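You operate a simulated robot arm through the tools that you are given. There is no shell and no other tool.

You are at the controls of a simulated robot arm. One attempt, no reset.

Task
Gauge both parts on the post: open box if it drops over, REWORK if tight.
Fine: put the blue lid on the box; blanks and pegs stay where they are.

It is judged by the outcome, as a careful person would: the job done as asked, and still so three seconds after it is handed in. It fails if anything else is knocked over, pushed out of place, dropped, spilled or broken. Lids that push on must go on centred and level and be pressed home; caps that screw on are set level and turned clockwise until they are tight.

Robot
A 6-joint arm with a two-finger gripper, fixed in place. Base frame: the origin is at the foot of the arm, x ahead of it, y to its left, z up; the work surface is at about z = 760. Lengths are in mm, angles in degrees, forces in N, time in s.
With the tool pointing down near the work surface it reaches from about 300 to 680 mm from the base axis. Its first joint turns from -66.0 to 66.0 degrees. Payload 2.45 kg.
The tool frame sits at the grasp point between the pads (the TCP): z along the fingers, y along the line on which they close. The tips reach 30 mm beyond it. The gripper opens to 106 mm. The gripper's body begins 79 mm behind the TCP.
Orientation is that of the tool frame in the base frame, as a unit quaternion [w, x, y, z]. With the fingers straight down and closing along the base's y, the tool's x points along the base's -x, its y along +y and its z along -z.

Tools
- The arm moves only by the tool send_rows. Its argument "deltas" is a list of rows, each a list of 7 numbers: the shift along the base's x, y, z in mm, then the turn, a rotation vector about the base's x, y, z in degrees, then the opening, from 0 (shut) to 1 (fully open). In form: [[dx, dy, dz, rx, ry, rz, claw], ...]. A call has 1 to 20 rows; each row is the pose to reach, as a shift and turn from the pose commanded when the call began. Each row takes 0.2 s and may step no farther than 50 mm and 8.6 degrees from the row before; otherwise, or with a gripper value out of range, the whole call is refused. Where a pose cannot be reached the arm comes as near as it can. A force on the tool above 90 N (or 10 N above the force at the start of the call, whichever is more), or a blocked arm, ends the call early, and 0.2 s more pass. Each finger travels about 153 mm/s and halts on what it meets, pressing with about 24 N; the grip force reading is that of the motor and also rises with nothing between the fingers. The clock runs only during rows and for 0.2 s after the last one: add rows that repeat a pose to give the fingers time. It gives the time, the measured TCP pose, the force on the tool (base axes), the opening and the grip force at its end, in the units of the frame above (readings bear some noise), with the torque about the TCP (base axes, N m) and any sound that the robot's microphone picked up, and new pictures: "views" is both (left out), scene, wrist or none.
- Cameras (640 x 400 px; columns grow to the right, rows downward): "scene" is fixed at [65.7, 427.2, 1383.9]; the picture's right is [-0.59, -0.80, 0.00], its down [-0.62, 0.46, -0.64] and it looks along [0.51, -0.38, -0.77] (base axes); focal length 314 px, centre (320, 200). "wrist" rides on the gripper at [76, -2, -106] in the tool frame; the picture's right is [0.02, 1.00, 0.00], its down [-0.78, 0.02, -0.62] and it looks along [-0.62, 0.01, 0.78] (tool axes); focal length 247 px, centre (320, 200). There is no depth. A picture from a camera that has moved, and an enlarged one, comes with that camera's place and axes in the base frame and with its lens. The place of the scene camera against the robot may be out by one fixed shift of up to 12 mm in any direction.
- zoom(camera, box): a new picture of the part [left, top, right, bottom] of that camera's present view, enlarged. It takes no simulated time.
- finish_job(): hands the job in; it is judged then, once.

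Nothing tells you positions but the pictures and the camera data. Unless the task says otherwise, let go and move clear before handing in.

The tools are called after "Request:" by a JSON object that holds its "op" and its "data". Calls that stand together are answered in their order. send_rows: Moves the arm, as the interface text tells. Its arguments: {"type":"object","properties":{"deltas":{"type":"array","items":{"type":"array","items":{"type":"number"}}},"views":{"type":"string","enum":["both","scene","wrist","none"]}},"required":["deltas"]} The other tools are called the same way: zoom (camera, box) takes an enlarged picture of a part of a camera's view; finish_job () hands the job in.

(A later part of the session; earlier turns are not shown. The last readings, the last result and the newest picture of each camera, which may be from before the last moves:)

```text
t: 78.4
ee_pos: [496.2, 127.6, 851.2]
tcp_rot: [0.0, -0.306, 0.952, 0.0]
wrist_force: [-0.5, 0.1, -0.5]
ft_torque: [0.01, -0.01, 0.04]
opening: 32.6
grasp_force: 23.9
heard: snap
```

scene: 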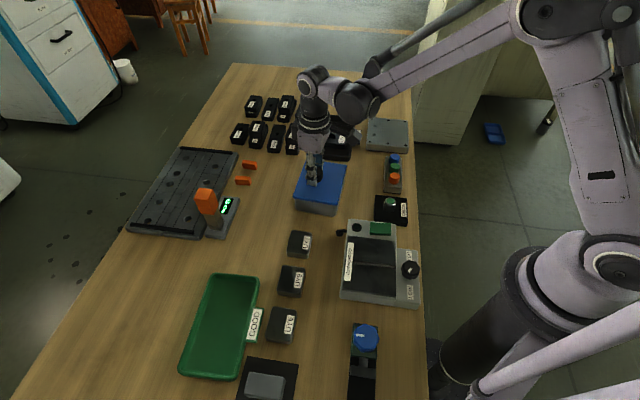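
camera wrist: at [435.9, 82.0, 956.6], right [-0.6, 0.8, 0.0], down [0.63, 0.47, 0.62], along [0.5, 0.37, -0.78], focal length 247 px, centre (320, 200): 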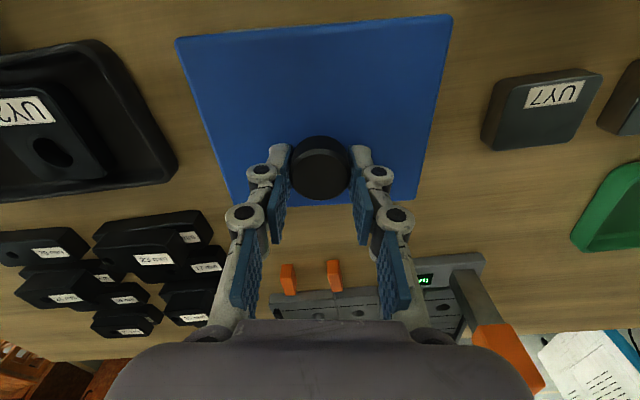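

Request:
{"op": "zoom", "data": {"camera": "scene", "box": [290, 185, 345, 220]}}

Request:
{"op": "zoom", "data": {"camera": "scene", "box": [325, 155, 355, 215]}}

Request:
{"op": "zoom", "data": {"camera": "wrist", "box": [160, 0, 480, 220]}}

```text
11.43 times, centred on (318, 202) of scene
camera zoom: at [65.7, 427.2, 1383.9], right [-0.59, -0.8, 0.0], down [-0.62, 0.46, -0.64], along [0.51, -0.38, -0.77], focal length 3593 px, centre (349, 171)
```

zoom: 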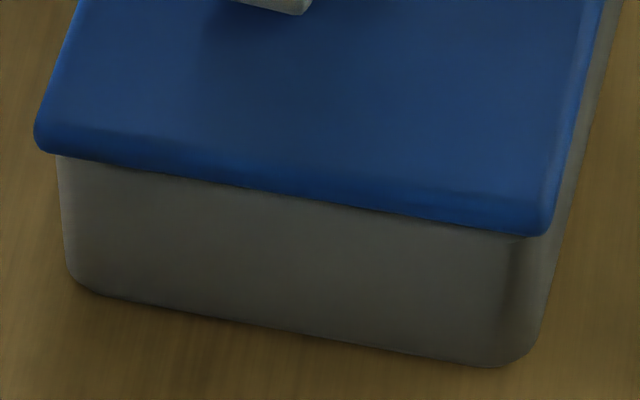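

```text
6.67 times, centred on (340, 185) of scene
camera zoom: at [65.7, 427.2, 1383.9], right [-0.59, -0.8, 0.0], down [-0.62, 0.46, -0.64], along [0.51, -0.38, -0.77], focal length 2096 px, centre (187, 300)
```

zoom: 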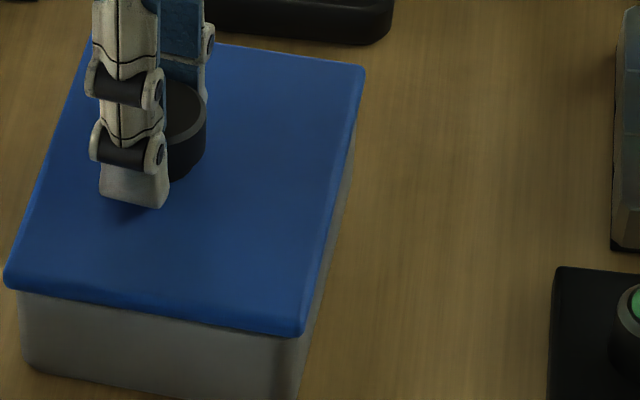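

```text
1.82 times, centred on (320, 110) of wrist
camera zoom: at [436.0, 82.3, 957.9], right [-0.6, 0.8, 0.0], down [0.63, 0.47, 0.62], along [0.5, 0.37, -0.78], focal length 449 px, centre (320, 364)
```

zoom: 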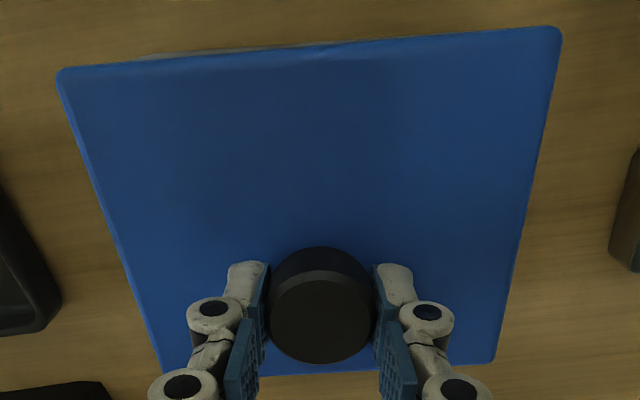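

A second snap came as I raised slightly, and the lid now hangs almost free. The snaps look like the lid engaging and then lifting off again. I'll check its alignment closely before seating it again.

Request:
{"op": "zoom", "data": {"camera": "wrist", "box": [170, 0, 330, 60]}}

Request:
{"op": "zoom", "data": {"camera": "wrist", "box": [310, 0, 470, 60]}}

Request:
{"op": "zoom", "data": {"camera": "wrist", "box": [170, 20, 240, 220]}}

Request:
{"op": "zoom", "data": {"camera": "wrist", "box": [400, 20, 470, 220]}}

Request:
{"op": "zoom", "data": {"camera": "scene", "box": [285, 150, 360, 225]}}

```text
4.00 times, centred on (250, 30) of wrist
camera zoom: at [436.0, 82.3, 957.9], right [-0.6, 0.8, 0.0], down [0.63, 0.47, 0.62], along [0.5, 0.37, -0.78], focal length 988 px, centre (600, 880)
```

zoom: 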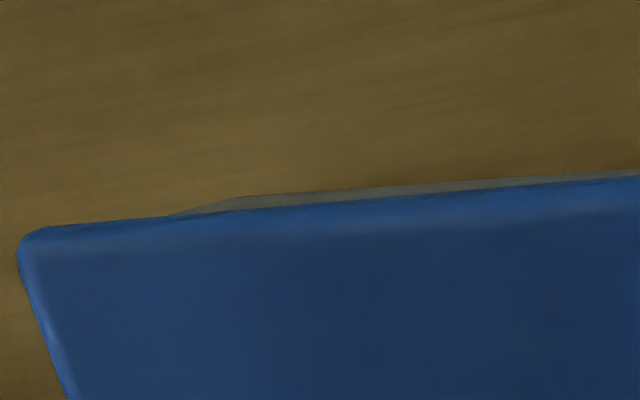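

```text
4.00 times, centred on (390, 30) of wrist
camera zoom: at [436.0, 82.3, 957.9], right [-0.6, 0.8, 0.0], down [0.63, 0.47, 0.62], along [0.5, 0.37, -0.78], focal length 988 px, centre (40, 880)
```

zoom: 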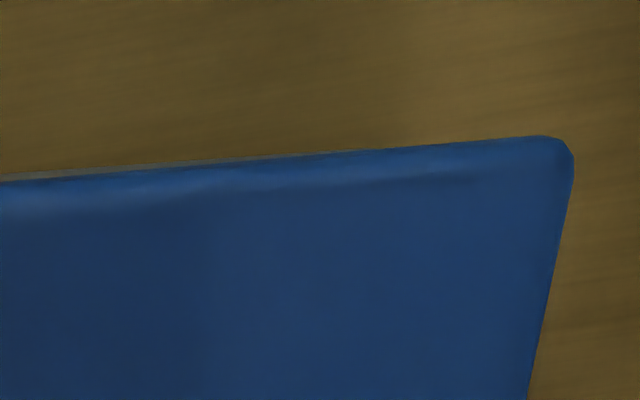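

```text
2.00 times, centred on (205, 120) of wrist
camera zoom: at [436.0, 82.3, 957.9], right [-0.6, 0.8, 0.0], down [0.63, 0.47, 0.62], along [0.5, 0.37, -0.78], focal length 494 px, centre (550, 360)
```

zoom: 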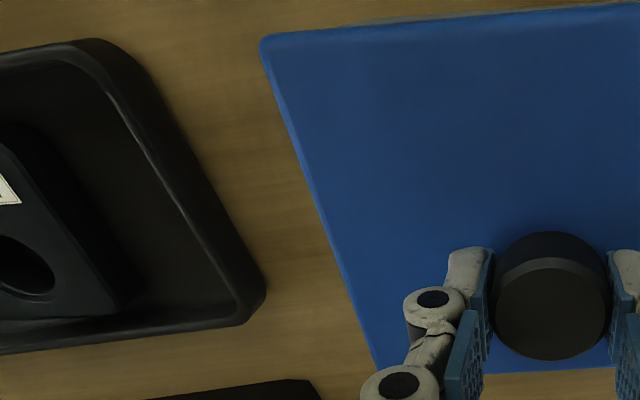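

```text
2.00 times, centred on (435, 120) of wrist
camera zoom: at [436.0, 82.3, 957.9], right [-0.6, 0.8, 0.0], down [0.63, 0.47, 0.62], along [0.5, 0.37, -0.78], focal length 494 px, centre (90, 360)
```

zoom: 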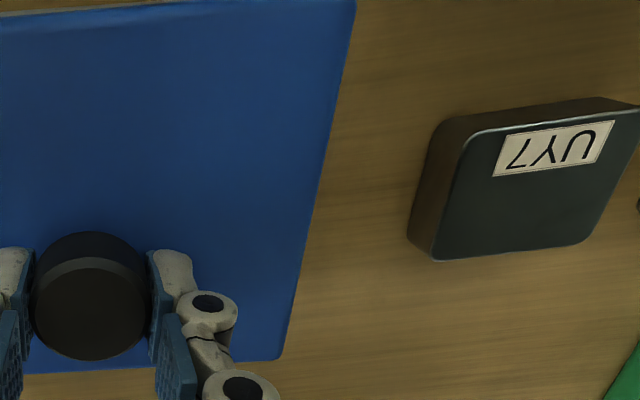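

```text
5.33 times, centred on (322, 188) of scene
camera zoom: at [65.7, 427.2, 1383.9], right [-0.59, -0.8, 0.0], down [-0.62, 0.46, -0.64], along [0.51, -0.38, -0.77], focal length 1677 px, centre (307, 267)
```

zoom: 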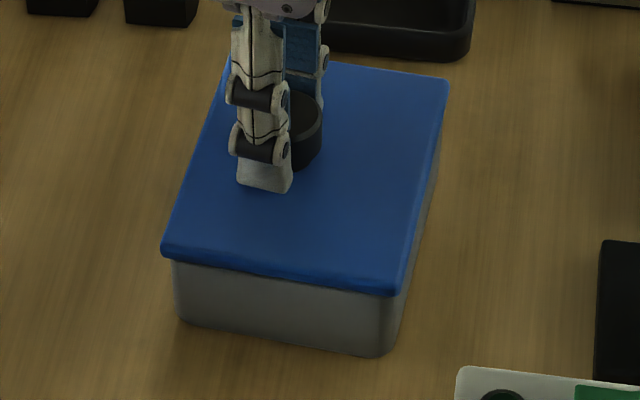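

The lid is about 0.8° off the box's angle and overhangs the near edge about 1.5 mm less than the far one. I'll lift it a little, correct both, and check again.

Request:
{"op": "send_rows", "data": {"deltas": [[0, 0, 2, 0, 0, 0, 0.1], [0, 0, 4, 0, 0, 0, 0.1], [-0.5, -0.4, 4, 0, 0, -0.4, 0.1], [-1.0, -0.85, 4, 0, 0, -0.8, 0.1], [-1.0, -0.85, 4, 0, 0, -0.8, 0.1], [-1.0, -0.85, 4, 0, 0, -0.8, 0.1]]}}

Request:
{"op": "zoom", "data": {"camera": "wrist", "box": [170, 0, 330, 60]}}

Request:
{"op": "zoom", "data": {"camera": "wrist", "box": [310, 0, 470, 60]}}

Request:
{"op": "zoom", "data": {"camera": "scene", "box": [290, 185, 345, 220]}}

Request:
{"op": "zoom", "data": {"camera": "scene", "box": [280, 150, 360, 230]}}

```text
t: 79.8
ee_pos: [495.1, 127.0, 854.7]
tcp_rot: [0.001, -0.3, 0.954, -0.001]
wrist_force: [0.5, 0.4, -0.7]
ft_torque: [-0.01, -0.01, -0.02]
opening: 32.4
grasp_force: 24.2
camera wrist: at [434.8, 82.5, 961.9], right [-0.59, 0.81, 0.0], down [0.63, 0.46, 0.62], along [0.5, 0.37, -0.78], focal length 247 px, centre (320, 200)
```

scene: 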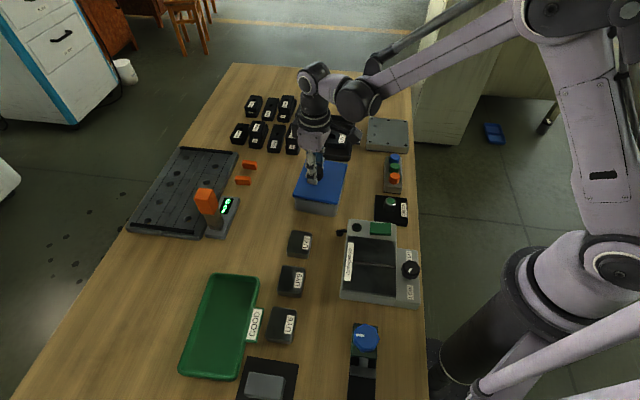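
wrist: 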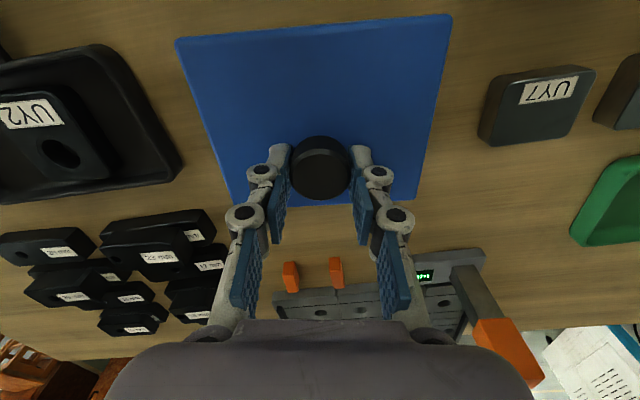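

```text
4.00 times, centred on (250, 30) of wrist
camera zoom: at [434.8, 82.5, 961.9], right [-0.59, 0.81, 0.0], down [0.63, 0.46, 0.62], along [0.5, 0.37, -0.78], focal length 988 px, centre (600, 880)
```

zoom: 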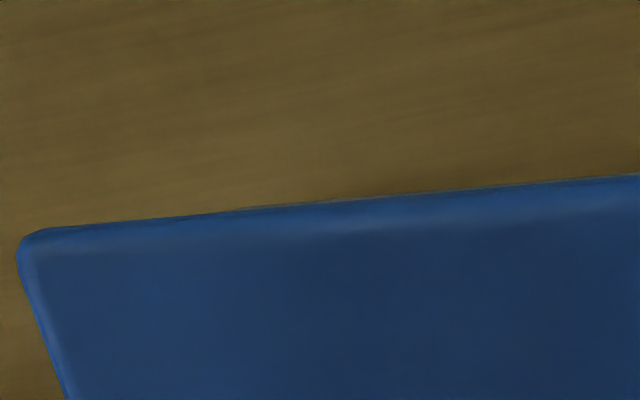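

```text
4.00 times, centred on (390, 30) of wrist
camera zoom: at [434.8, 82.5, 961.9], right [-0.59, 0.81, 0.0], down [0.63, 0.46, 0.62], along [0.5, 0.37, -0.78], focal length 988 px, centre (40, 880)
```

zoom: 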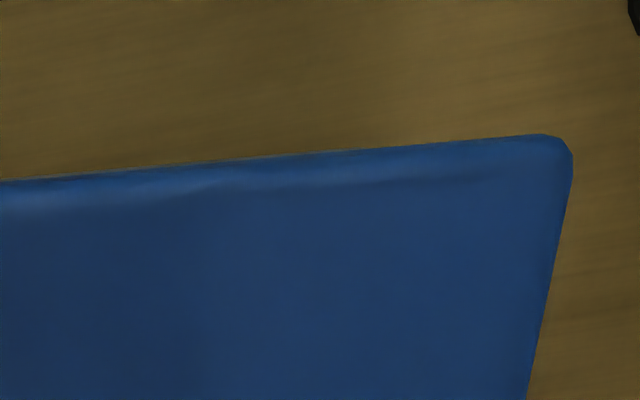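

```text
11.43 times, centred on (318, 202) of scene
camera zoom: at [65.7, 427.2, 1383.9], right [-0.59, -0.8, 0.0], down [-0.62, 0.46, -0.64], along [0.51, -0.38, -0.77], focal length 3593 px, centre (349, 171)
```

zoom: 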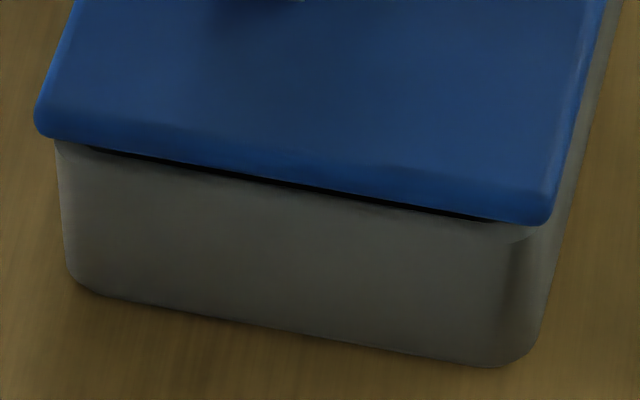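

```text
5.00 times, centred on (320, 190) of scene
camera zoom: at [65.7, 427.2, 1383.9], right [-0.59, -0.8, 0.0], down [-0.62, 0.46, -0.64], along [0.51, -0.38, -0.77], focal length 1572 px, centre (320, 250)
```

zoom: 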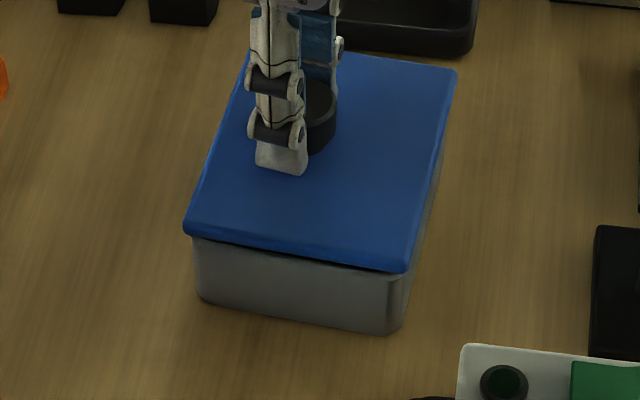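

Request:
{"op": "zoom", "data": {"camera": "wrist", "box": [240, 100, 400, 220]}}

Request:
{"op": "zoom", "data": {"camera": "wrist", "box": [200, 120, 450, 240]}}

```text
3.33 times, centred on (320, 160) of wrist
camera zoom: at [434.8, 82.5, 961.9], right [-0.59, 0.81, 0.0], down [0.63, 0.46, 0.62], along [0.5, 0.37, -0.78], focal length 823 px, centre (320, 333)
```

zoom: 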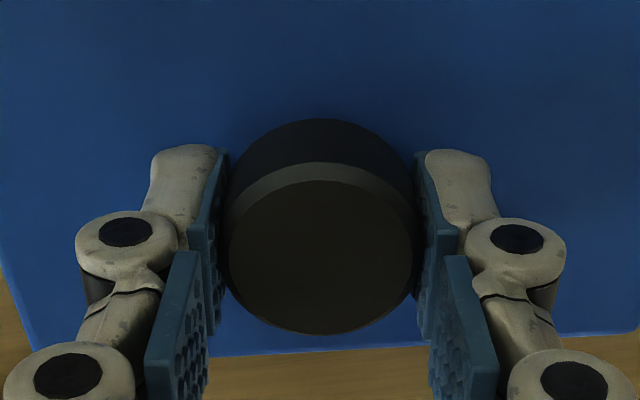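

```text
2.56 times, centred on (325, 180) of wrist
camera zoom: at [434.8, 82.5, 961.9], right [-0.59, 0.81, 0.0], down [0.63, 0.46, 0.62], along [0.5, 0.37, -0.78], focal length 632 px, centre (307, 251)
```

zoom: 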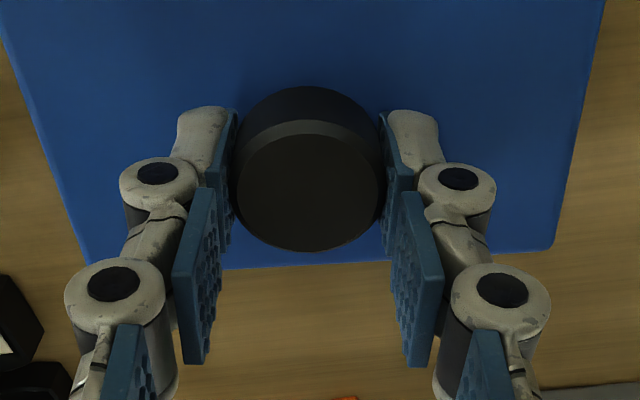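

Going by the picture, the box slid about 1 mm with the lid earlier, so I'll shift the lid about 1.3 mm to re-centre it. Then I'll lower it in small steps and listen for the snap, and this time I'll release without lifting.

Request:
{"op": "send_rows", "data": {"deltas": [[-0.4, 0.5, 0, 0, 0, 0, 0.1], [-0.8, 1.0, 0, 0, 0, 0, 0.1], [-0.8, 1.0, -1, 0, 0, 0, 0.1], [-0.8, 1.0, -1, 0, 0, 0, 0.1]]}}

Request:
{"op": "zoom", "data": {"camera": "scene", "box": [290, 185, 345, 220]}}

Request:
{"op": "zoom", "data": {"camera": "scene", "box": [325, 155, 355, 175]}}

Request:
{"op": "zoom", "data": {"camera": "wrist", "box": [170, 0, 470, 60]}}

```text
t: 80.8
ee_pos: [495.6, 126.9, 853.2]
tcp_rot: [0.001, -0.3, 0.954, 0.0]
wrist_force: [-0.2, 0.7, -1.4]
ft_torque: [0.02, 0.01, 0.01]
opening: 32.5
grasp_force: 24.3
camera wrist: at [433.7, 83.4, 960.6], right [-0.59, 0.81, 0.0], down [0.63, 0.46, 0.62], along [0.5, 0.37, -0.78], focal length 247 px, centre (320, 200)
```

scene: 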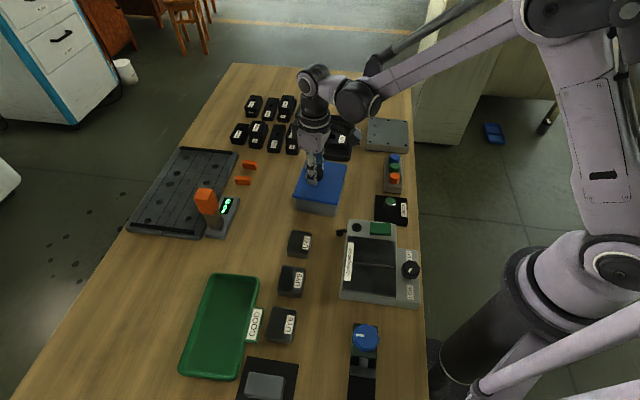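
wrist: 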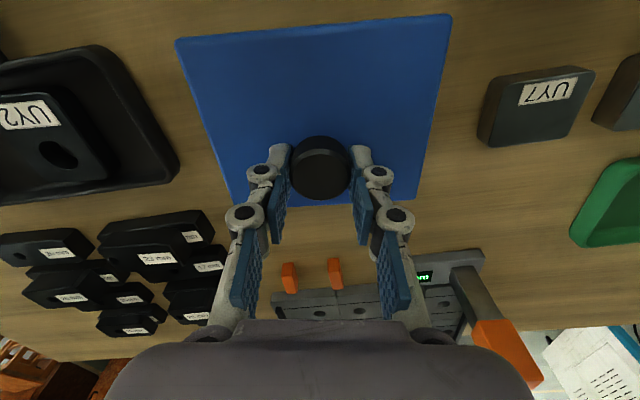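

```text
11.43 times, centred on (318, 202) of scene
camera zoom: at [65.7, 427.2, 1383.9], right [-0.59, -0.8, 0.0], down [-0.62, 0.46, -0.64], along [0.51, -0.38, -0.77], focal length 3593 px, centre (349, 171)
```

zoom: 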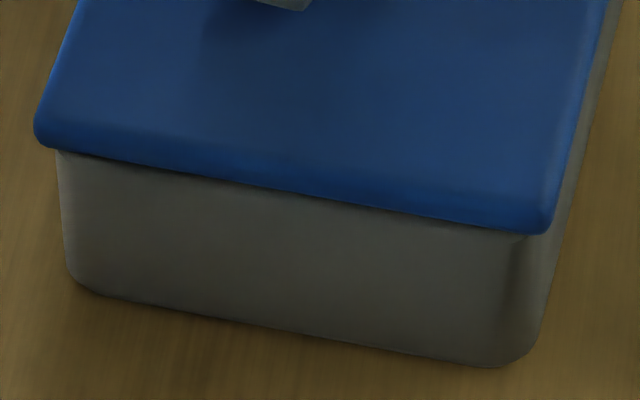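

```text
16.00 times, centred on (340, 165) of scene
camera zoom: at [65.7, 427.2, 1383.9], right [-0.59, -0.8, 0.0], down [-0.62, 0.46, -0.64], along [0.51, -0.38, -0.77], focal length 5031 px, centre (0, 760)
```

zoom: 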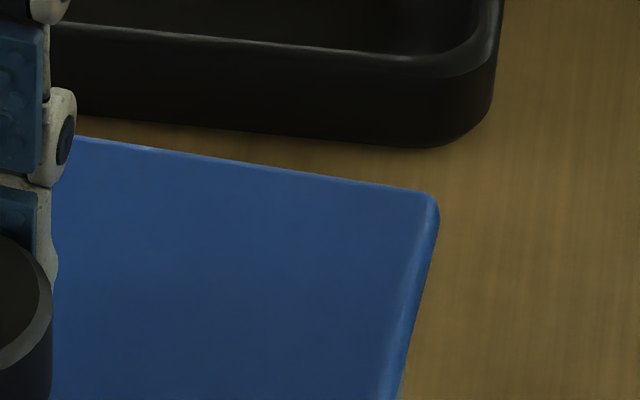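

```text
2.13 times, centred on (320, 30) of wrist
camera zoom: at [433.7, 83.4, 960.6], right [-0.59, 0.81, 0.0], down [0.63, 0.46, 0.62], along [0.5, 0.37, -0.78], focal length 527 px, centre (320, 563)
```

zoom: 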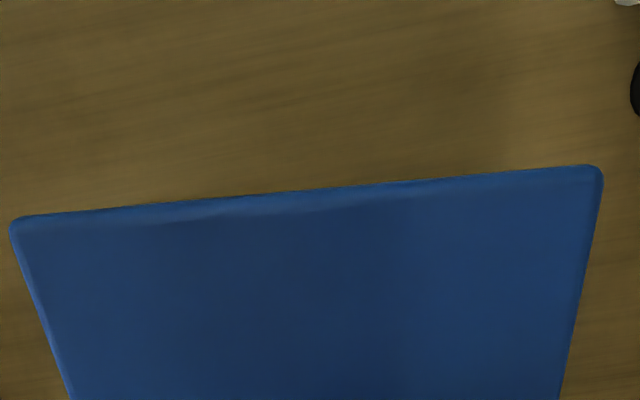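

Request:
{"op": "send_rows", "data": {"deltas": [[0, 0, -0.5, 0, 0, 0, 0.1], [0, 0, -1, 0, 0, 0, 0.1], [0, 0, -1, 0, 0, 0, 0.1]], "views": "none"}}

```text
t: 81.6
ee_pos: [494.7, 127.7, 852.9]
tcp_rot: [0.0, -0.299, 0.954, -0.001]
wrist_force: [0.3, 0.6, -1.4]
ft_torque: [0.01, -0.01, -0.03]
opening: 32.2
grasp_force: 23.4
```

The lid is still hanging free. I'm continuing down half a millimetre at a time.

Request:
{"op": "send_rows", "data": {"deltas": [[0, 0, -0.5, 0, 0, 0, 0.1], [0, 0, -1, 0, 0, 0, 0.1], [0, 0, -1, 0, 0, 0, 0.1]], "views": "none"}}

```text
t: 82.4
ee_pos: [495.5, 127.6, 851.3]
tcp_rot: [-0.001, -0.299, 0.954, 0.0]
wrist_force: [-0.2, -0.5, -1.2]
ft_torque: [0.01, -0.01, 0.0]
opening: 32.7
grasp_force: 23.9
```

Request:
{"op": "send_rows", "data": {"deltas": [[0, 0, -0.5, 0, 0, 0, 0.1], [0, 0, -1, 0, 0, 0, 0.1], [0, 0, -1, 0, 0, 0, 0.1]], "views": "none"}}

```text
t: 83.2
ee_pos: [495.8, 127.6, 851.4]
tcp_rot: [0.0, -0.299, 0.954, 0.0]
wrist_force: [0.6, -0.1, -1.1]
ft_torque: [0.03, -0.01, 0.01]
opening: 32.3
grasp_force: 24.4
```

Request:
{"op": "send_rows", "data": {"deltas": [[0, 0, -0.5, 0, 0, 0, 0.1], [0, 0, -1, 0, 0, 0, 0.1], [0, 0, -1, 0, 0, 0, 0.1]], "views": "none"}}

```text
t: 84.0
ee_pos: [494.3, 127.3, 850.1]
tcp_rot: [0.001, -0.299, 0.954, 0.0]
wrist_force: [-0.2, 0.8, -1.0]
ft_torque: [0.0, -0.02, 0.01]
opening: 32.2
grasp_force: 23.7
```

Request:
{"op": "send_rows", "data": {"deltas": [[0, 0, -0.5, 0, 0, 0, 0.1], [0, 0, -1, 0, 0, 0, 0.1], [0, 0, -1, 0, 0, 0, 0.1]], "views": "none"}}

```text
t: 84.8
ee_pos: [496.1, 127.2, 850.5]
tcp_rot: [0.001, -0.3, 0.954, 0.0]
wrist_force: [10.1, 1.8, 22.9]
ft_torque: [-0.01, -0.16, -0.05]
opening: 32.4
grasp_force: 23.7
heard: snap
```

It snapped again on contact, with the box pulling the lid slightly forward. I'll release the knob where it is, without lifting, so the lid can settle.

Request:
{"op": "send_rows", "data": {"deltas": [[0, 0, 0, 0, 0, 0, 0.25], [0, 0, 0, 0, 0, 0, 0.45], [0, 0, 0, 0, 0, 0, 0.57], [0, 0, 0, 0, 0, 0, 0.57]]}}

Request:
{"op": "zoom", "data": {"camera": "scene", "box": [290, 185, 345, 220]}}

Request:
{"op": "zoom", "data": {"camera": "wrist", "box": [170, 0, 470, 60]}}

Request:
{"op": "zoom", "data": {"camera": "scene", "box": [280, 150, 360, 230]}}

```text
t: 85.8
ee_pos: [494.8, 128.1, 849.3]
tcp_rot: [0.0, -0.3, 0.954, -0.001]
wrist_force: [1.2, 0.5, -0.6]
ft_torque: [0.01, -0.01, 0.02]
opening: 60.7
grasp_force: 0.0
camera wrist: at [433.2, 83.0, 955.9], right [-0.59, 0.81, 0.0], down [0.63, 0.46, 0.62], along [0.5, 0.37, -0.78], focal length 247 px, centre (320, 200)
```

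scene: 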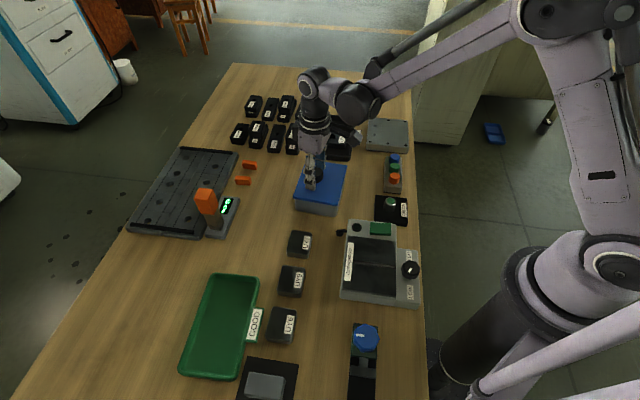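
wrist: 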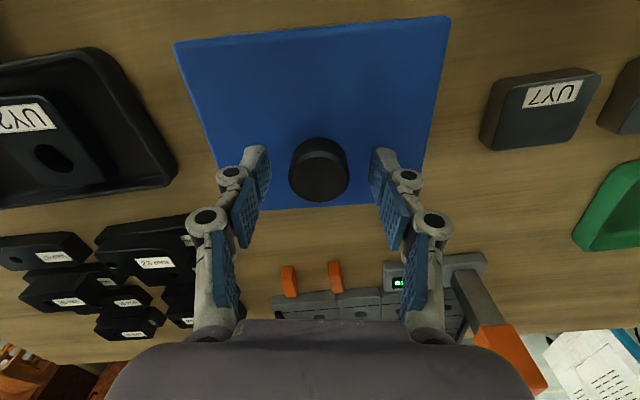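

```text
11.43 times, centred on (318, 202) of scene
camera zoom: at [65.7, 427.2, 1383.9], right [-0.59, -0.8, 0.0], down [-0.62, 0.46, -0.64], along [0.51, -0.38, -0.77], focal length 3593 px, centre (349, 171)
```

zoom: 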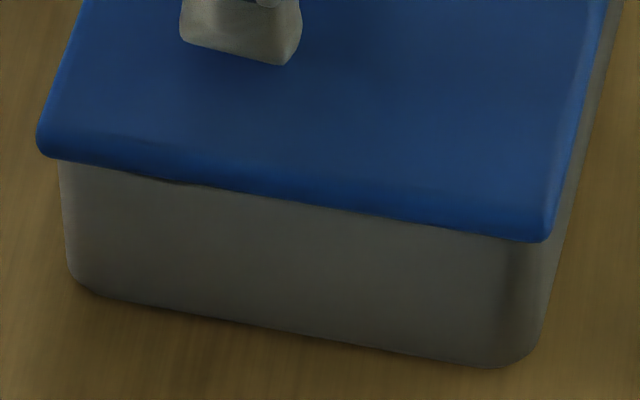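

```text
2.13 times, centred on (320, 30) of wrist
camera zoom: at [433.2, 83.0, 955.9], right [-0.59, 0.81, 0.0], down [0.63, 0.46, 0.62], along [0.5, 0.37, -0.78], focal length 527 px, centre (320, 563)
```

zoom: 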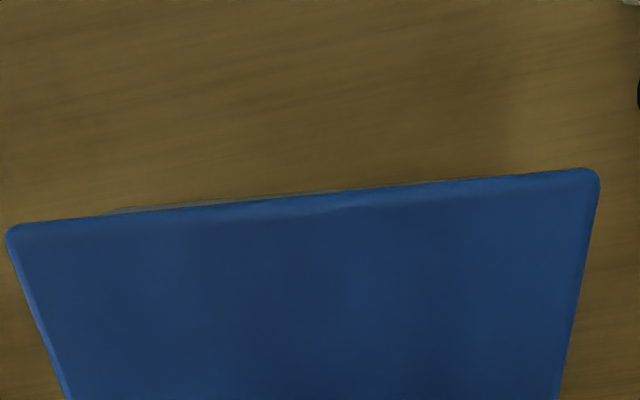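

```text
5.00 times, centred on (320, 190) of scene
camera zoom: at [65.7, 427.2, 1383.9], right [-0.59, -0.8, 0.0], down [-0.62, 0.46, -0.64], along [0.51, -0.38, -0.77], focal length 1572 px, centre (320, 250)
```

zoom: 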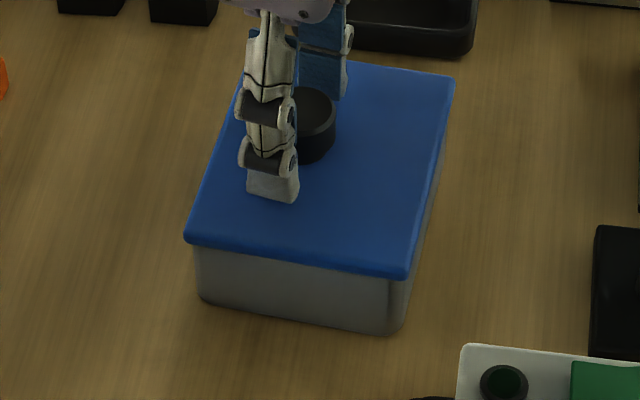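

The gripper is free and the lid is resting on the box. I'll rise straight up and inspect how it sits.

Request:
{"op": "send_rows", "data": {"deltas": [[0, 0, 5, 0, 0, 0, 0.57], [0, 0, 20, 0, 0, 0, 0.57], [0, 0, 45, 0, 0, 0, 0.57], [0, 0, 75, 0, 0, 0, 0.57], [0, 0, 95, 0, 0, 0, 0.57], [0, 0, 95, 0, 0, 0, 0.57]]}}

Request:
{"op": "zoom", "data": {"camera": "wrist", "box": [220, 20, 420, 180]}}

Request:
{"op": "zoom", "data": {"camera": "scene", "box": [280, 150, 360, 230]}}

Request:
{"op": "zoom", "data": {"camera": "scene", "box": [290, 185, 345, 220]}}

```text
t: 87.2
ee_pos: [495.2, 127.7, 944.4]
tcp_rot: [0.0, -0.299, 0.954, -0.001]
wrist_force: [0.3, 0.3, -0.3]
ft_torque: [-0.02, -0.02, -0.02]
opening: 60.5
grasp_force: 0.0
camera wrist: at [433.2, 83.0, 1050.6], right [-0.59, 0.81, 0.0], down [0.63, 0.46, 0.62], along [0.5, 0.37, -0.78], focal length 247 px, centre (320, 200)
```

scene: 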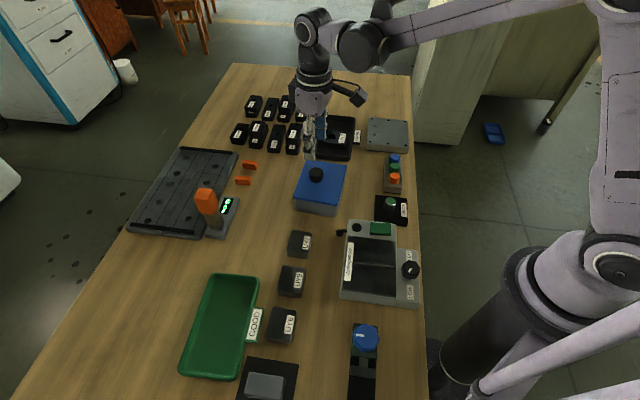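
wrist: 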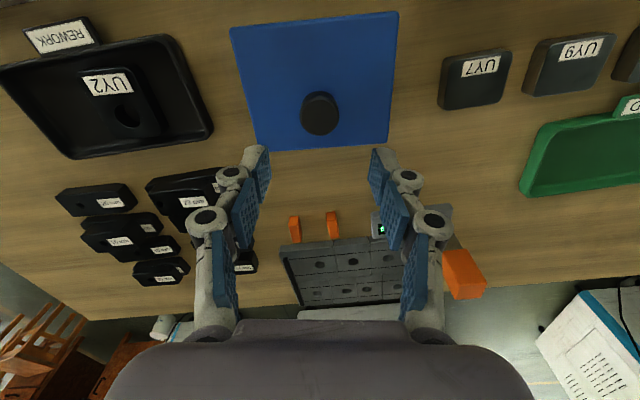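

```text
2.50 times, centred on (320, 100) of wrist
camera zoom: at [433.2, 83.0, 1050.6], right [-0.59, 0.81, 0.0], down [0.63, 0.46, 0.62], along [0.5, 0.37, -0.78], focal length 617 px, centre (320, 450)
```

zoom: 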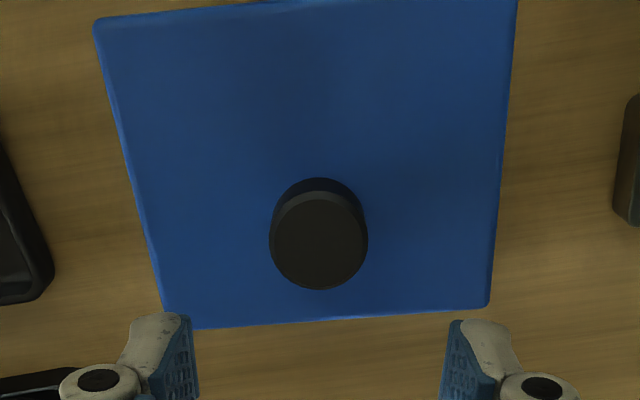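

```text
5.00 times, centred on (320, 190) of scene
camera zoom: at [65.7, 427.2, 1383.9], right [-0.59, -0.8, 0.0], down [-0.62, 0.46, -0.64], along [0.51, -0.38, -0.77], focal length 1572 px, centre (320, 250)
```

zoom: 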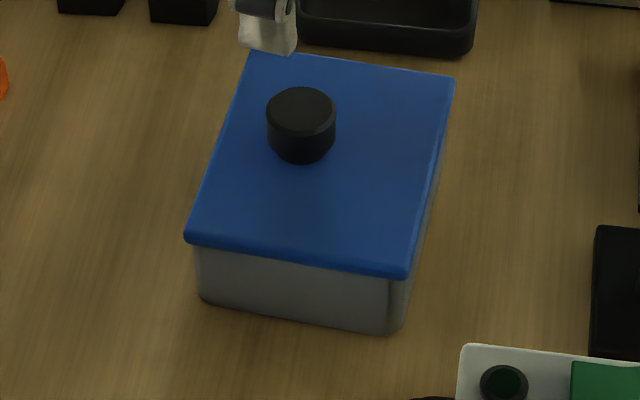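

```text
11.43 times, centred on (318, 202) of scene
camera zoom: at [65.7, 427.2, 1383.9], right [-0.59, -0.8, 0.0], down [-0.62, 0.46, -0.64], along [0.51, -0.38, -0.77], focal length 3593 px, centre (349, 171)
```

zoom: 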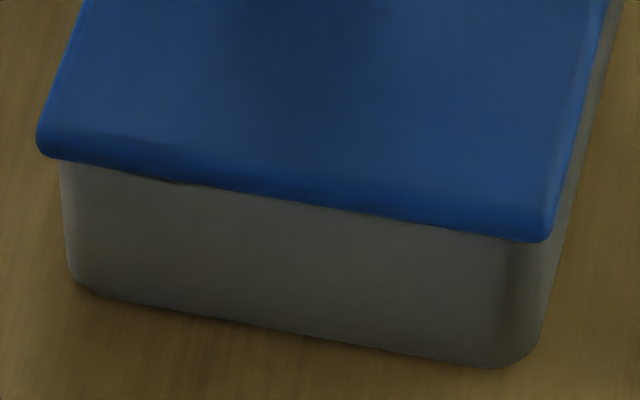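

The lid sits level on the rim and looks centred to within about half a millimetre. To make sure it's home, I'll close the fingers and press down on top of the knob, watching force and listening.

Request:
{"op": "send_rows", "data": {"deltas": [[1, -0.3, -10, 0, 0, 0, 0.2], [1, -0.3, -30, 0, 0, 0, 0.0], [1, -0.3, -50, 0, 0, 0, 0.0], [1, -0.3, -65, 0, 0, 0, 0.0], [1, -0.3, -73, 0, 0, 0, 0.0], [1, -0.3, -73, 0, 0, 0, 0.0]]}}

Request:
{"op": "zoom", "data": {"camera": "scene", "box": [280, 150, 360, 230]}}

Request:
{"op": "zoom", "data": {"camera": "wrist", "box": [240, 80, 400, 220]}}

```text
t: 88.6
ee_pos: [495.9, 128.1, 872.0]
tcp_rot: [0.001, -0.3, 0.954, 0.0]
wrist_force: [3.4, 0.6, 31.9]
ft_torque: [-0.02, -0.03, -0.01]
opening: 5.7
grasp_force: 23.9
camera wrist: at [434.5, 83.6, 977.8], right [-0.59, 0.81, 0.0], down [0.63, 0.46, 0.62], along [0.5, 0.37, -0.78], focal length 247 px, centre (320, 200)
```

scene: 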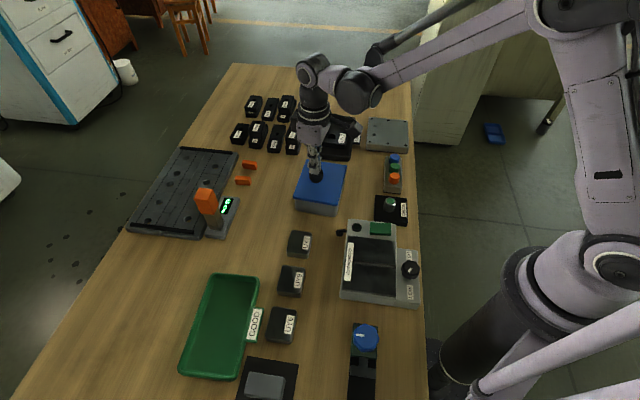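
wrist: 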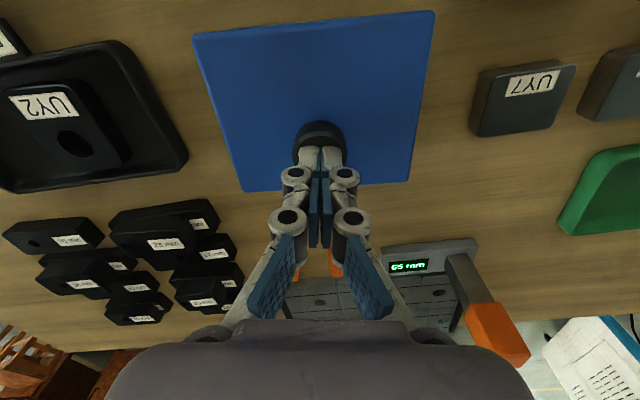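

```text
5.00 times, centred on (320, 190) of scene
camera zoom: at [65.3, 427.0, 1383.9], right [-0.59, -0.8, 0.0], down [-0.62, 0.46, -0.64], along [0.51, -0.38, -0.77], focal length 1572 px, centre (320, 250)
```

zoom: 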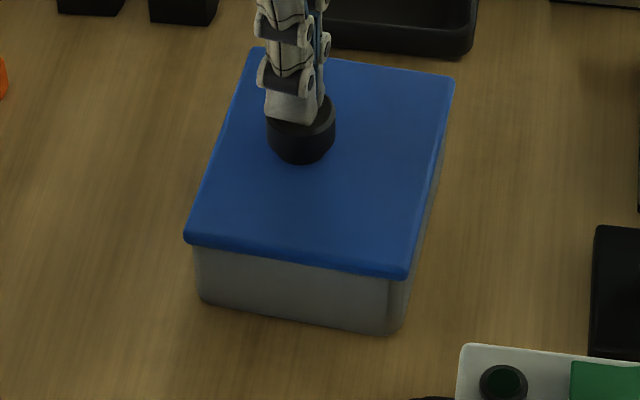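

```text
2.86 times, centred on (320, 150) of wrist
camera zoom: at [434.5, 83.6, 977.8], right [-0.59, 0.81, 0.0], down [0.63, 0.46, 0.62], along [0.5, 0.37, -0.78], focal length 706 px, centre (320, 343)
```

zoom: 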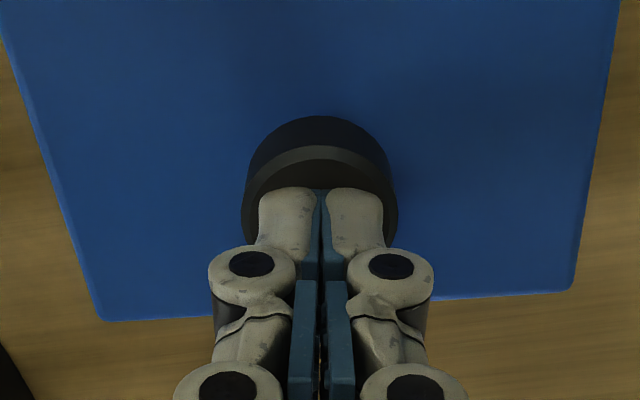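

Pressing the knob with about 32 N moves nothing further, and no new sound came. The lid settles at the same centred position each time it snaps. I'll also press gently on the side opposite the knob to be sure it's fully home and level.

Request:
{"op": "send_rows", "data": {"deltas": [[0, 0, 5, 0, 0, 0, 0.0], [0, 0, 15, 0, 0, 0, 0.0], [-14, -12, 15, 0, 0, 0, 0.0], [-28.2, -23.8, 15, 0, 0, 0, 0.0], [-28.2, -23.8, 0, 0, 0, 0, 0.0], [-28.2, -23.8, -11, 0, 0, 0, 0.0], [-28.2, -23.8, -11, 0, 0, 0, 0.0]]}}

Request:
{"op": "zoom", "data": {"camera": "scene", "box": [280, 150, 360, 230]}}

```text
t: 90.2
ee_pos: [468.1, 105.1, 860.4]
tcp_rot: [0.0, -0.299, 0.954, 0.0]
wrist_force: [0.3, 0.5, -0.8]
ft_torque: [-0.01, 0.03, 0.02]
opening: 0.0
grasp_force: 24.3
camera wrist: at [406.7, 58.8, 966.7], right [-0.59, 0.81, 0.0], down [0.63, 0.46, 0.62], along [0.5, 0.37, -0.78], focal length 247 px, centre (320, 200)
```

scene: 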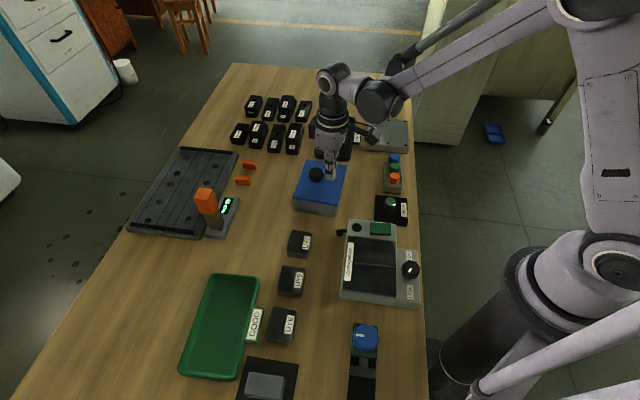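
wrist: 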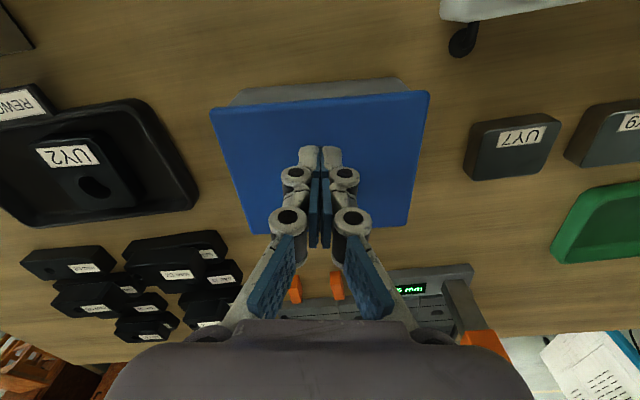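

```text
5.00 times, centred on (320, 190) of scene
camera zoom: at [65.7, 427.1, 1383.9], right [-0.59, -0.8, 0.0], down [-0.62, 0.46, -0.64], along [0.51, -0.38, -0.77], focal length 1572 px, centre (320, 250)
```

zoom: 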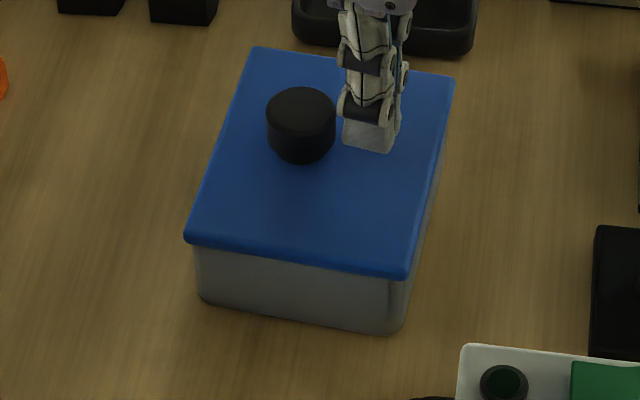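

Request:
{"op": "zoom", "data": {"camera": "wrist", "box": [200, 60, 330, 140]}}

Request:
{"op": "zoom", "data": {"camera": "wrist", "box": [320, 60, 450, 140]}}

```text
4.92 times, centred on (265, 100) of wrist
camera zoom: at [406.7, 58.8, 966.7], right [-0.59, 0.81, 0.0], down [0.63, 0.46, 0.62], along [0.5, 0.37, -0.78], focal length 1216 px, centre (591, 692)
```

zoom: 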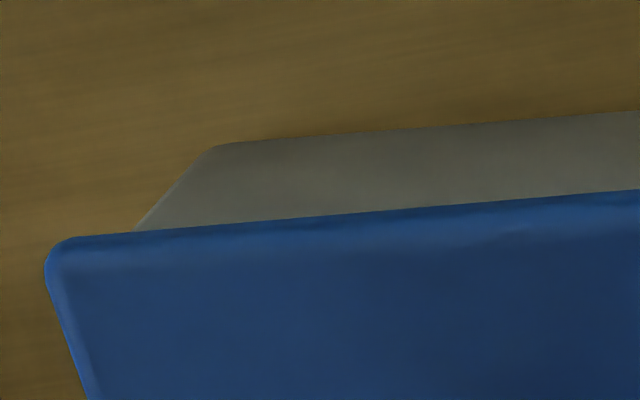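

```text
4.92 times, centred on (385, 100) of wrist
camera zoom: at [406.7, 58.8, 966.7], right [-0.59, 0.81, 0.0], down [0.63, 0.46, 0.62], along [0.5, 0.37, -0.78], focal length 1216 px, centre (0, 692)
```

zoom: 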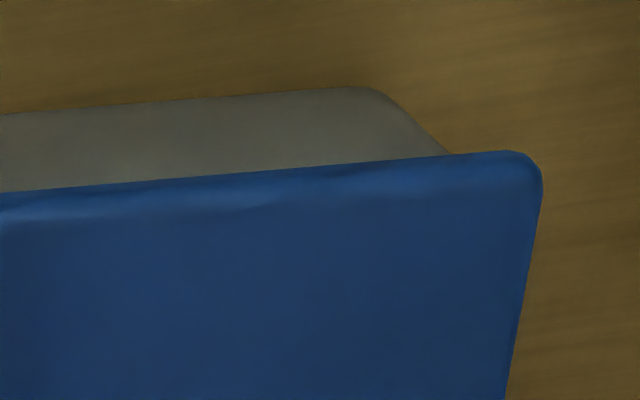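

I now have a clear view of the near wall: the lid is parallel to the box within half a degree and centred to within about 1 mm. I'll touch the lid's surface here to learn its true height.

Request:
{"op": "send_rows", "data": {"deltas": [[0, 0, -1, 0, 0, 0, 0.0], [0, 0, -2, 0, 0, 0, 0.0], [0, 0, -3, 0, 0, 0, 0.0], [0, 0, -4, 0, 0, 0, 0.0], [0, 0, -4, 0, 0, 0, 0.0]], "views": "none"}}

Request:
{"op": "zoom", "data": {"camera": "wrist", "box": [270, 120, 370, 200]}}

```text
t: 91.4
ee_pos: [467.8, 104.1, 858.1]
tcp_rot: [0.0, -0.3, 0.954, 0.0]
wrist_force: [0.0, 0.8, 0.7]
ft_torque: [0.01, -0.02, -0.02]
opening: 0.1
grasp_force: 23.5
```

```text
5.00 times, centred on (320, 160) of wrist
camera zoom: at [406.8, 59.2, 963.0], right [-0.59, 0.81, 0.0], down [0.63, 0.46, 0.62], along [0.5, 0.37, -0.78], focal length 1235 px, centre (320, 400)
```

zoom: 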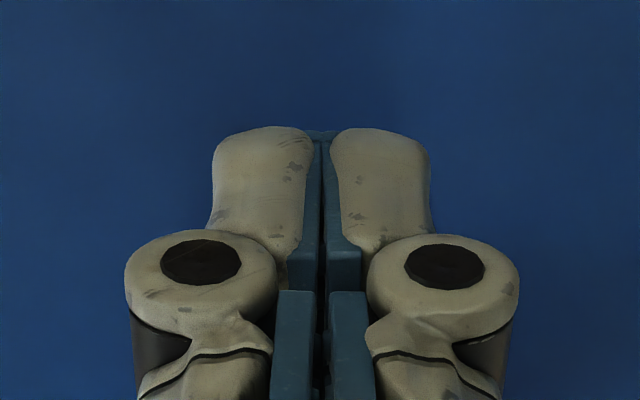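

Request:
{"op": "send_rows", "data": {"deltas": [[0, 0, -1, 0, 0, 0, 0.0], [0, 0, -2, 0, 0, 0, 0.0], [0, 0, -2, 0, 0, 0, 0.0]], "views": "none"}}

```text
t: 92.2
ee_pos: [467.7, 103.4, 854.7]
tcp_rot: [0.0, -0.299, 0.954, 0.0]
wrist_force: [0.3, -0.3, 0.6]
ft_torque: [-0.02, 0.01, 0.0]
opening: 0.1
grasp_force: 24.0
```

Request:
{"op": "send_rows", "data": {"deltas": [[0, 0, -1, 0, 0, 0, 0.0], [0, 0, -2, 0, 0, 0, 0.0], [0, 0, -2, 0, 0, 0, 0.0]], "views": "none"}}

```text
t: 93.0
ee_pos: [467.8, 104.8, 852.5]
tcp_rot: [-0.001, -0.299, 0.954, 0.001]
wrist_force: [0.3, -0.8, -0.2]
ft_torque: [-0.01, 0.02, 0.03]
opening: 0.1
grasp_force: 23.5
```

Request:
{"op": "send_rows", "data": {"deltas": [[0, 0, -1, 0, 0, 0, 0.0], [0, 0, -2, 0, 0, 0, 0.0], [0, 0, -2, 0, 0, 0, 0.0]], "views": "none"}}

```text
t: 93.8
ee_pos: [468.7, 103.3, 849.9]
tcp_rot: [0.0, -0.301, 0.954, 0.0]
wrist_force: [-0.3, 0.1, -0.3]
ft_torque: [0.02, 0.02, 0.04]
opening: 0.0
grasp_force: 23.8
```

Request:
{"op": "send_rows", "data": {"deltas": [[0, 0, -1, 0, 0, 0, 0.0], [0, 0, -1, 0, 0, 0, 0.0]], "views": "none"}}

Request:
{"op": "send_rows", "data": {"deltas": [[0, 0, -1, 0, 0, 0, 0.0], [0, 0, -1, 0, 0, 0, 0.0]], "views": "none"}}

```text
t: 94.4
ee_pos: [469.1, 104.2, 848.4]
tcp_rot: [0.001, -0.3, 0.954, 0.001]
wrist_force: [-0.4, 0.1, -0.1]
ft_torque: [0.0, 0.05, -0.01]
opening: 0.0
grasp_force: 23.8
```

```text
t: 95.0
ee_pos: [468.8, 104.1, 848.4]
tcp_rot: [0.0, -0.299, 0.954, 0.0]
wrist_force: [0.7, 0.9, 0.0]
ft_torque: [0.01, -0.04, 0.0]
opening: 0.0
grasp_force: 24.5
```

Request:
{"op": "send_rows", "data": {"deltas": [[0, 0, -1, 0, 0, 0, 0.0], [0, 0, -1, 0, 0, 0, 0.0]], "views": "none"}}

Request:
{"op": "send_rows", "data": {"deltas": [[0, 0, -1, 0, 0, 0, 0.0], [0, 0, -1, 0, 0, 0, 0.0]], "views": "wrist"}}

```text
t: 95.6
ee_pos: [467.3, 104.7, 847.0]
tcp_rot: [0.0, -0.3, 0.954, 0.0]
wrist_force: [-0.4, 0.2, 0.1]
ft_torque: [-0.02, -0.04, 0.01]
opening: 0.0
grasp_force: 23.4
```

```text
t: 96.2
ee_pos: [469.0, 103.7, 845.2]
tcp_rot: [0.0, -0.3, 0.954, 0.0]
wrist_force: [-0.5, 0.3, 0.3]
ft_torque: [0.01, -0.01, 0.0]
opening: 5.7
grasp_force: 24.4
camera wrist: at [406.9, 59.4, 952.6], right [-0.59, 0.81, 0.0], down [0.63, 0.46, 0.62], along [0.5, 0.37, -0.78], focal length 247 px, centre (320, 200)
```

wrist: 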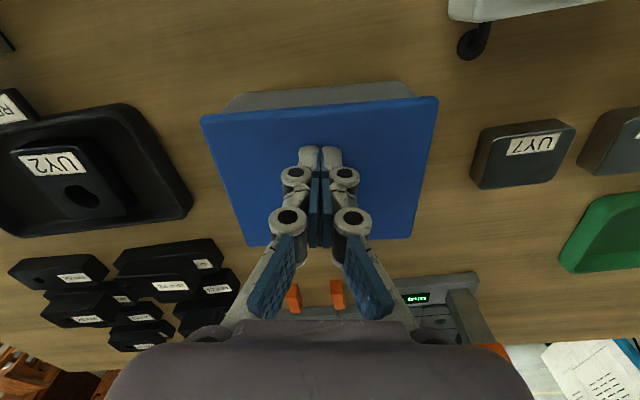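

Request:
{"op": "zoom", "data": {"camera": "wrist", "box": [270, 120, 370, 200]}}

Request:
{"op": "zoom", "data": {"camera": "scene", "box": [300, 140, 360, 200]}}

Request:
{"op": "zoom", "data": {"camera": "scene", "box": [290, 185, 345, 220]}}

```text
5.00 times, centred on (320, 160) of wrist
camera zoom: at [406.9, 59.4, 952.6], right [-0.59, 0.81, 0.0], down [0.63, 0.46, 0.62], along [0.5, 0.37, -0.78], focal length 1235 px, centre (320, 400)
```

zoom: 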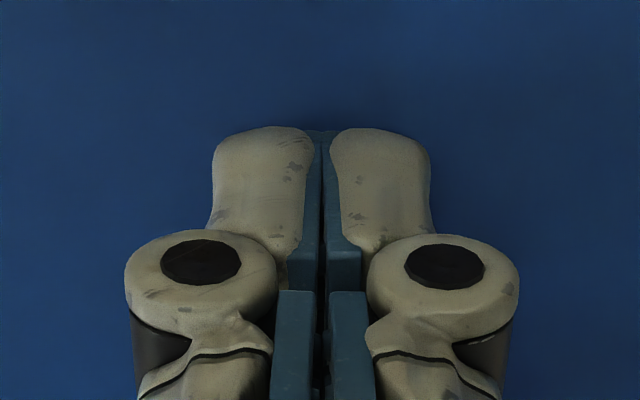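

```text
6.67 times, centred on (330, 170) of scene
camera zoom: at [65.7, 427.1, 1383.9], right [-0.59, -0.8, 0.0], down [-0.62, 0.46, -0.64], along [0.51, -0.38, -0.77], focal length 2096 px, centre (253, 400)
```

zoom: 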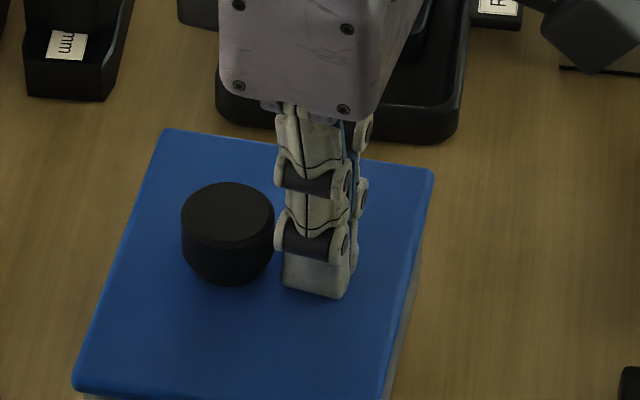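

```text
11.43 times, centred on (318, 202) of scene
camera zoom: at [65.7, 427.1, 1383.9], right [-0.59, -0.8, 0.0], down [-0.62, 0.46, -0.64], along [0.51, -0.38, -0.77], focal length 3593 px, centre (349, 171)
```

zoom: 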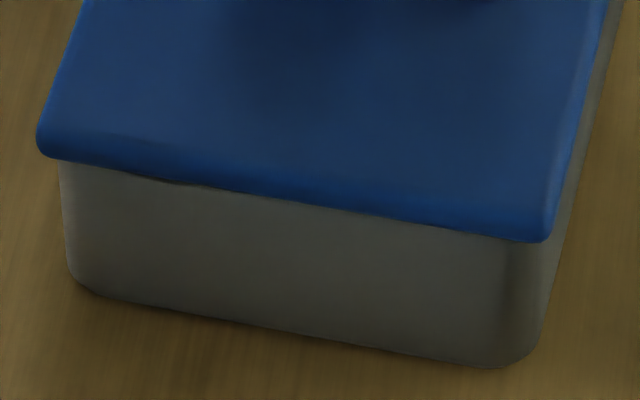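

The fingers have just met the lid top at about this height. I'll press a little more here on the knob's opposite side, then check the result from a low side angle.

Request:
{"op": "send_rows", "data": {"deltas": [[0, 0, -1, 0, 0, 0, 0.0], [0, 0, -1, 0, 0, 0, 0.0]], "views": "none"}}

```text
t: 96.8
ee_pos: [468.3, 104.4, 845.8]
tcp_rot: [0.0, -0.299, 0.954, 0.0]
wrist_force: [0.6, 2.8, 22.8]
ft_torque: [0.06, -0.04, -0.04]
opening: 5.9
grasp_force: 24.3
```

Contact is firm here too, about 23 N with no movement and no sound. I'll back off and go round to a low side view to confirm the lid is down evenly.

Request:
{"op": "send_rows", "data": {"deltas": [[0, 0, 10, 0, 0, 0, 0.0], [0, 0, 40, 0, 0, 0, 0.0], [0, 0, 80, 0, 0, 0, 0.0], [-5, 10, 95, 0, 0, -8, 0.0], [-12, 22, 95, 0, 0, -16, 0.0], [-19, 34, 95, 0, 0, -24, 0.0], [-26, 46, 95, 0, 0, -32, 0.0], [-33, 58, 95, 0, 0, -40, 0.0], [-40, 70, 95, 0, 0, -48, 0.0], [-47, 82, 95, 0, 0, -56, 0.0], [-54, 94, 95, 0, 0, -64, 0.0], [-61, 106, 95, 0, 0, -72, 0.0], [-69, 118, 95, 0, 0, -80, 0.0], [-69, 118, 95, 0, 0, -84.8, 0.0], [-69, 118, 95, 0, 0, -84.8, 0.0]]}}

```text
t: 100.0
ee_pos: [400.6, 220.4, 940.2]
tcp_rot: [0.0, 0.423, 0.906, 0.0]
wrist_force: [0.1, 0.0, 0.0]
ft_torque: [0.01, 0.03, 0.01]
opening: 0.0
grasp_force: 23.7
camera wrist: at [348.6, 278.7, 1046.7], right [0.75, 0.66, 0.0], down [0.52, -0.59, 0.62], along [0.41, -0.47, -0.78], focal length 247 px, centre (320, 200)
```

scene: 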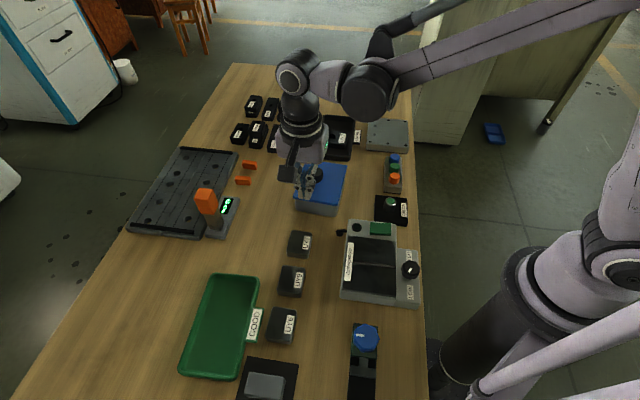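
wrist: 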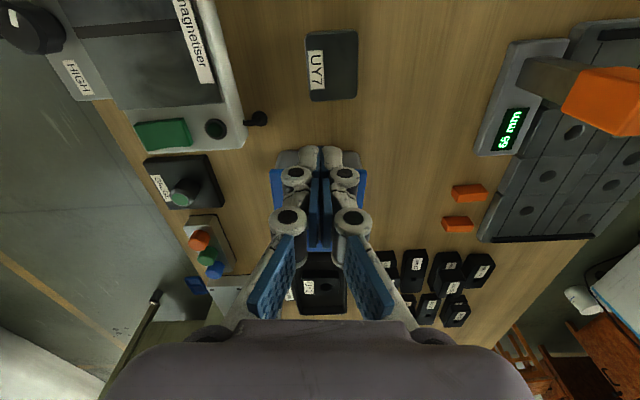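

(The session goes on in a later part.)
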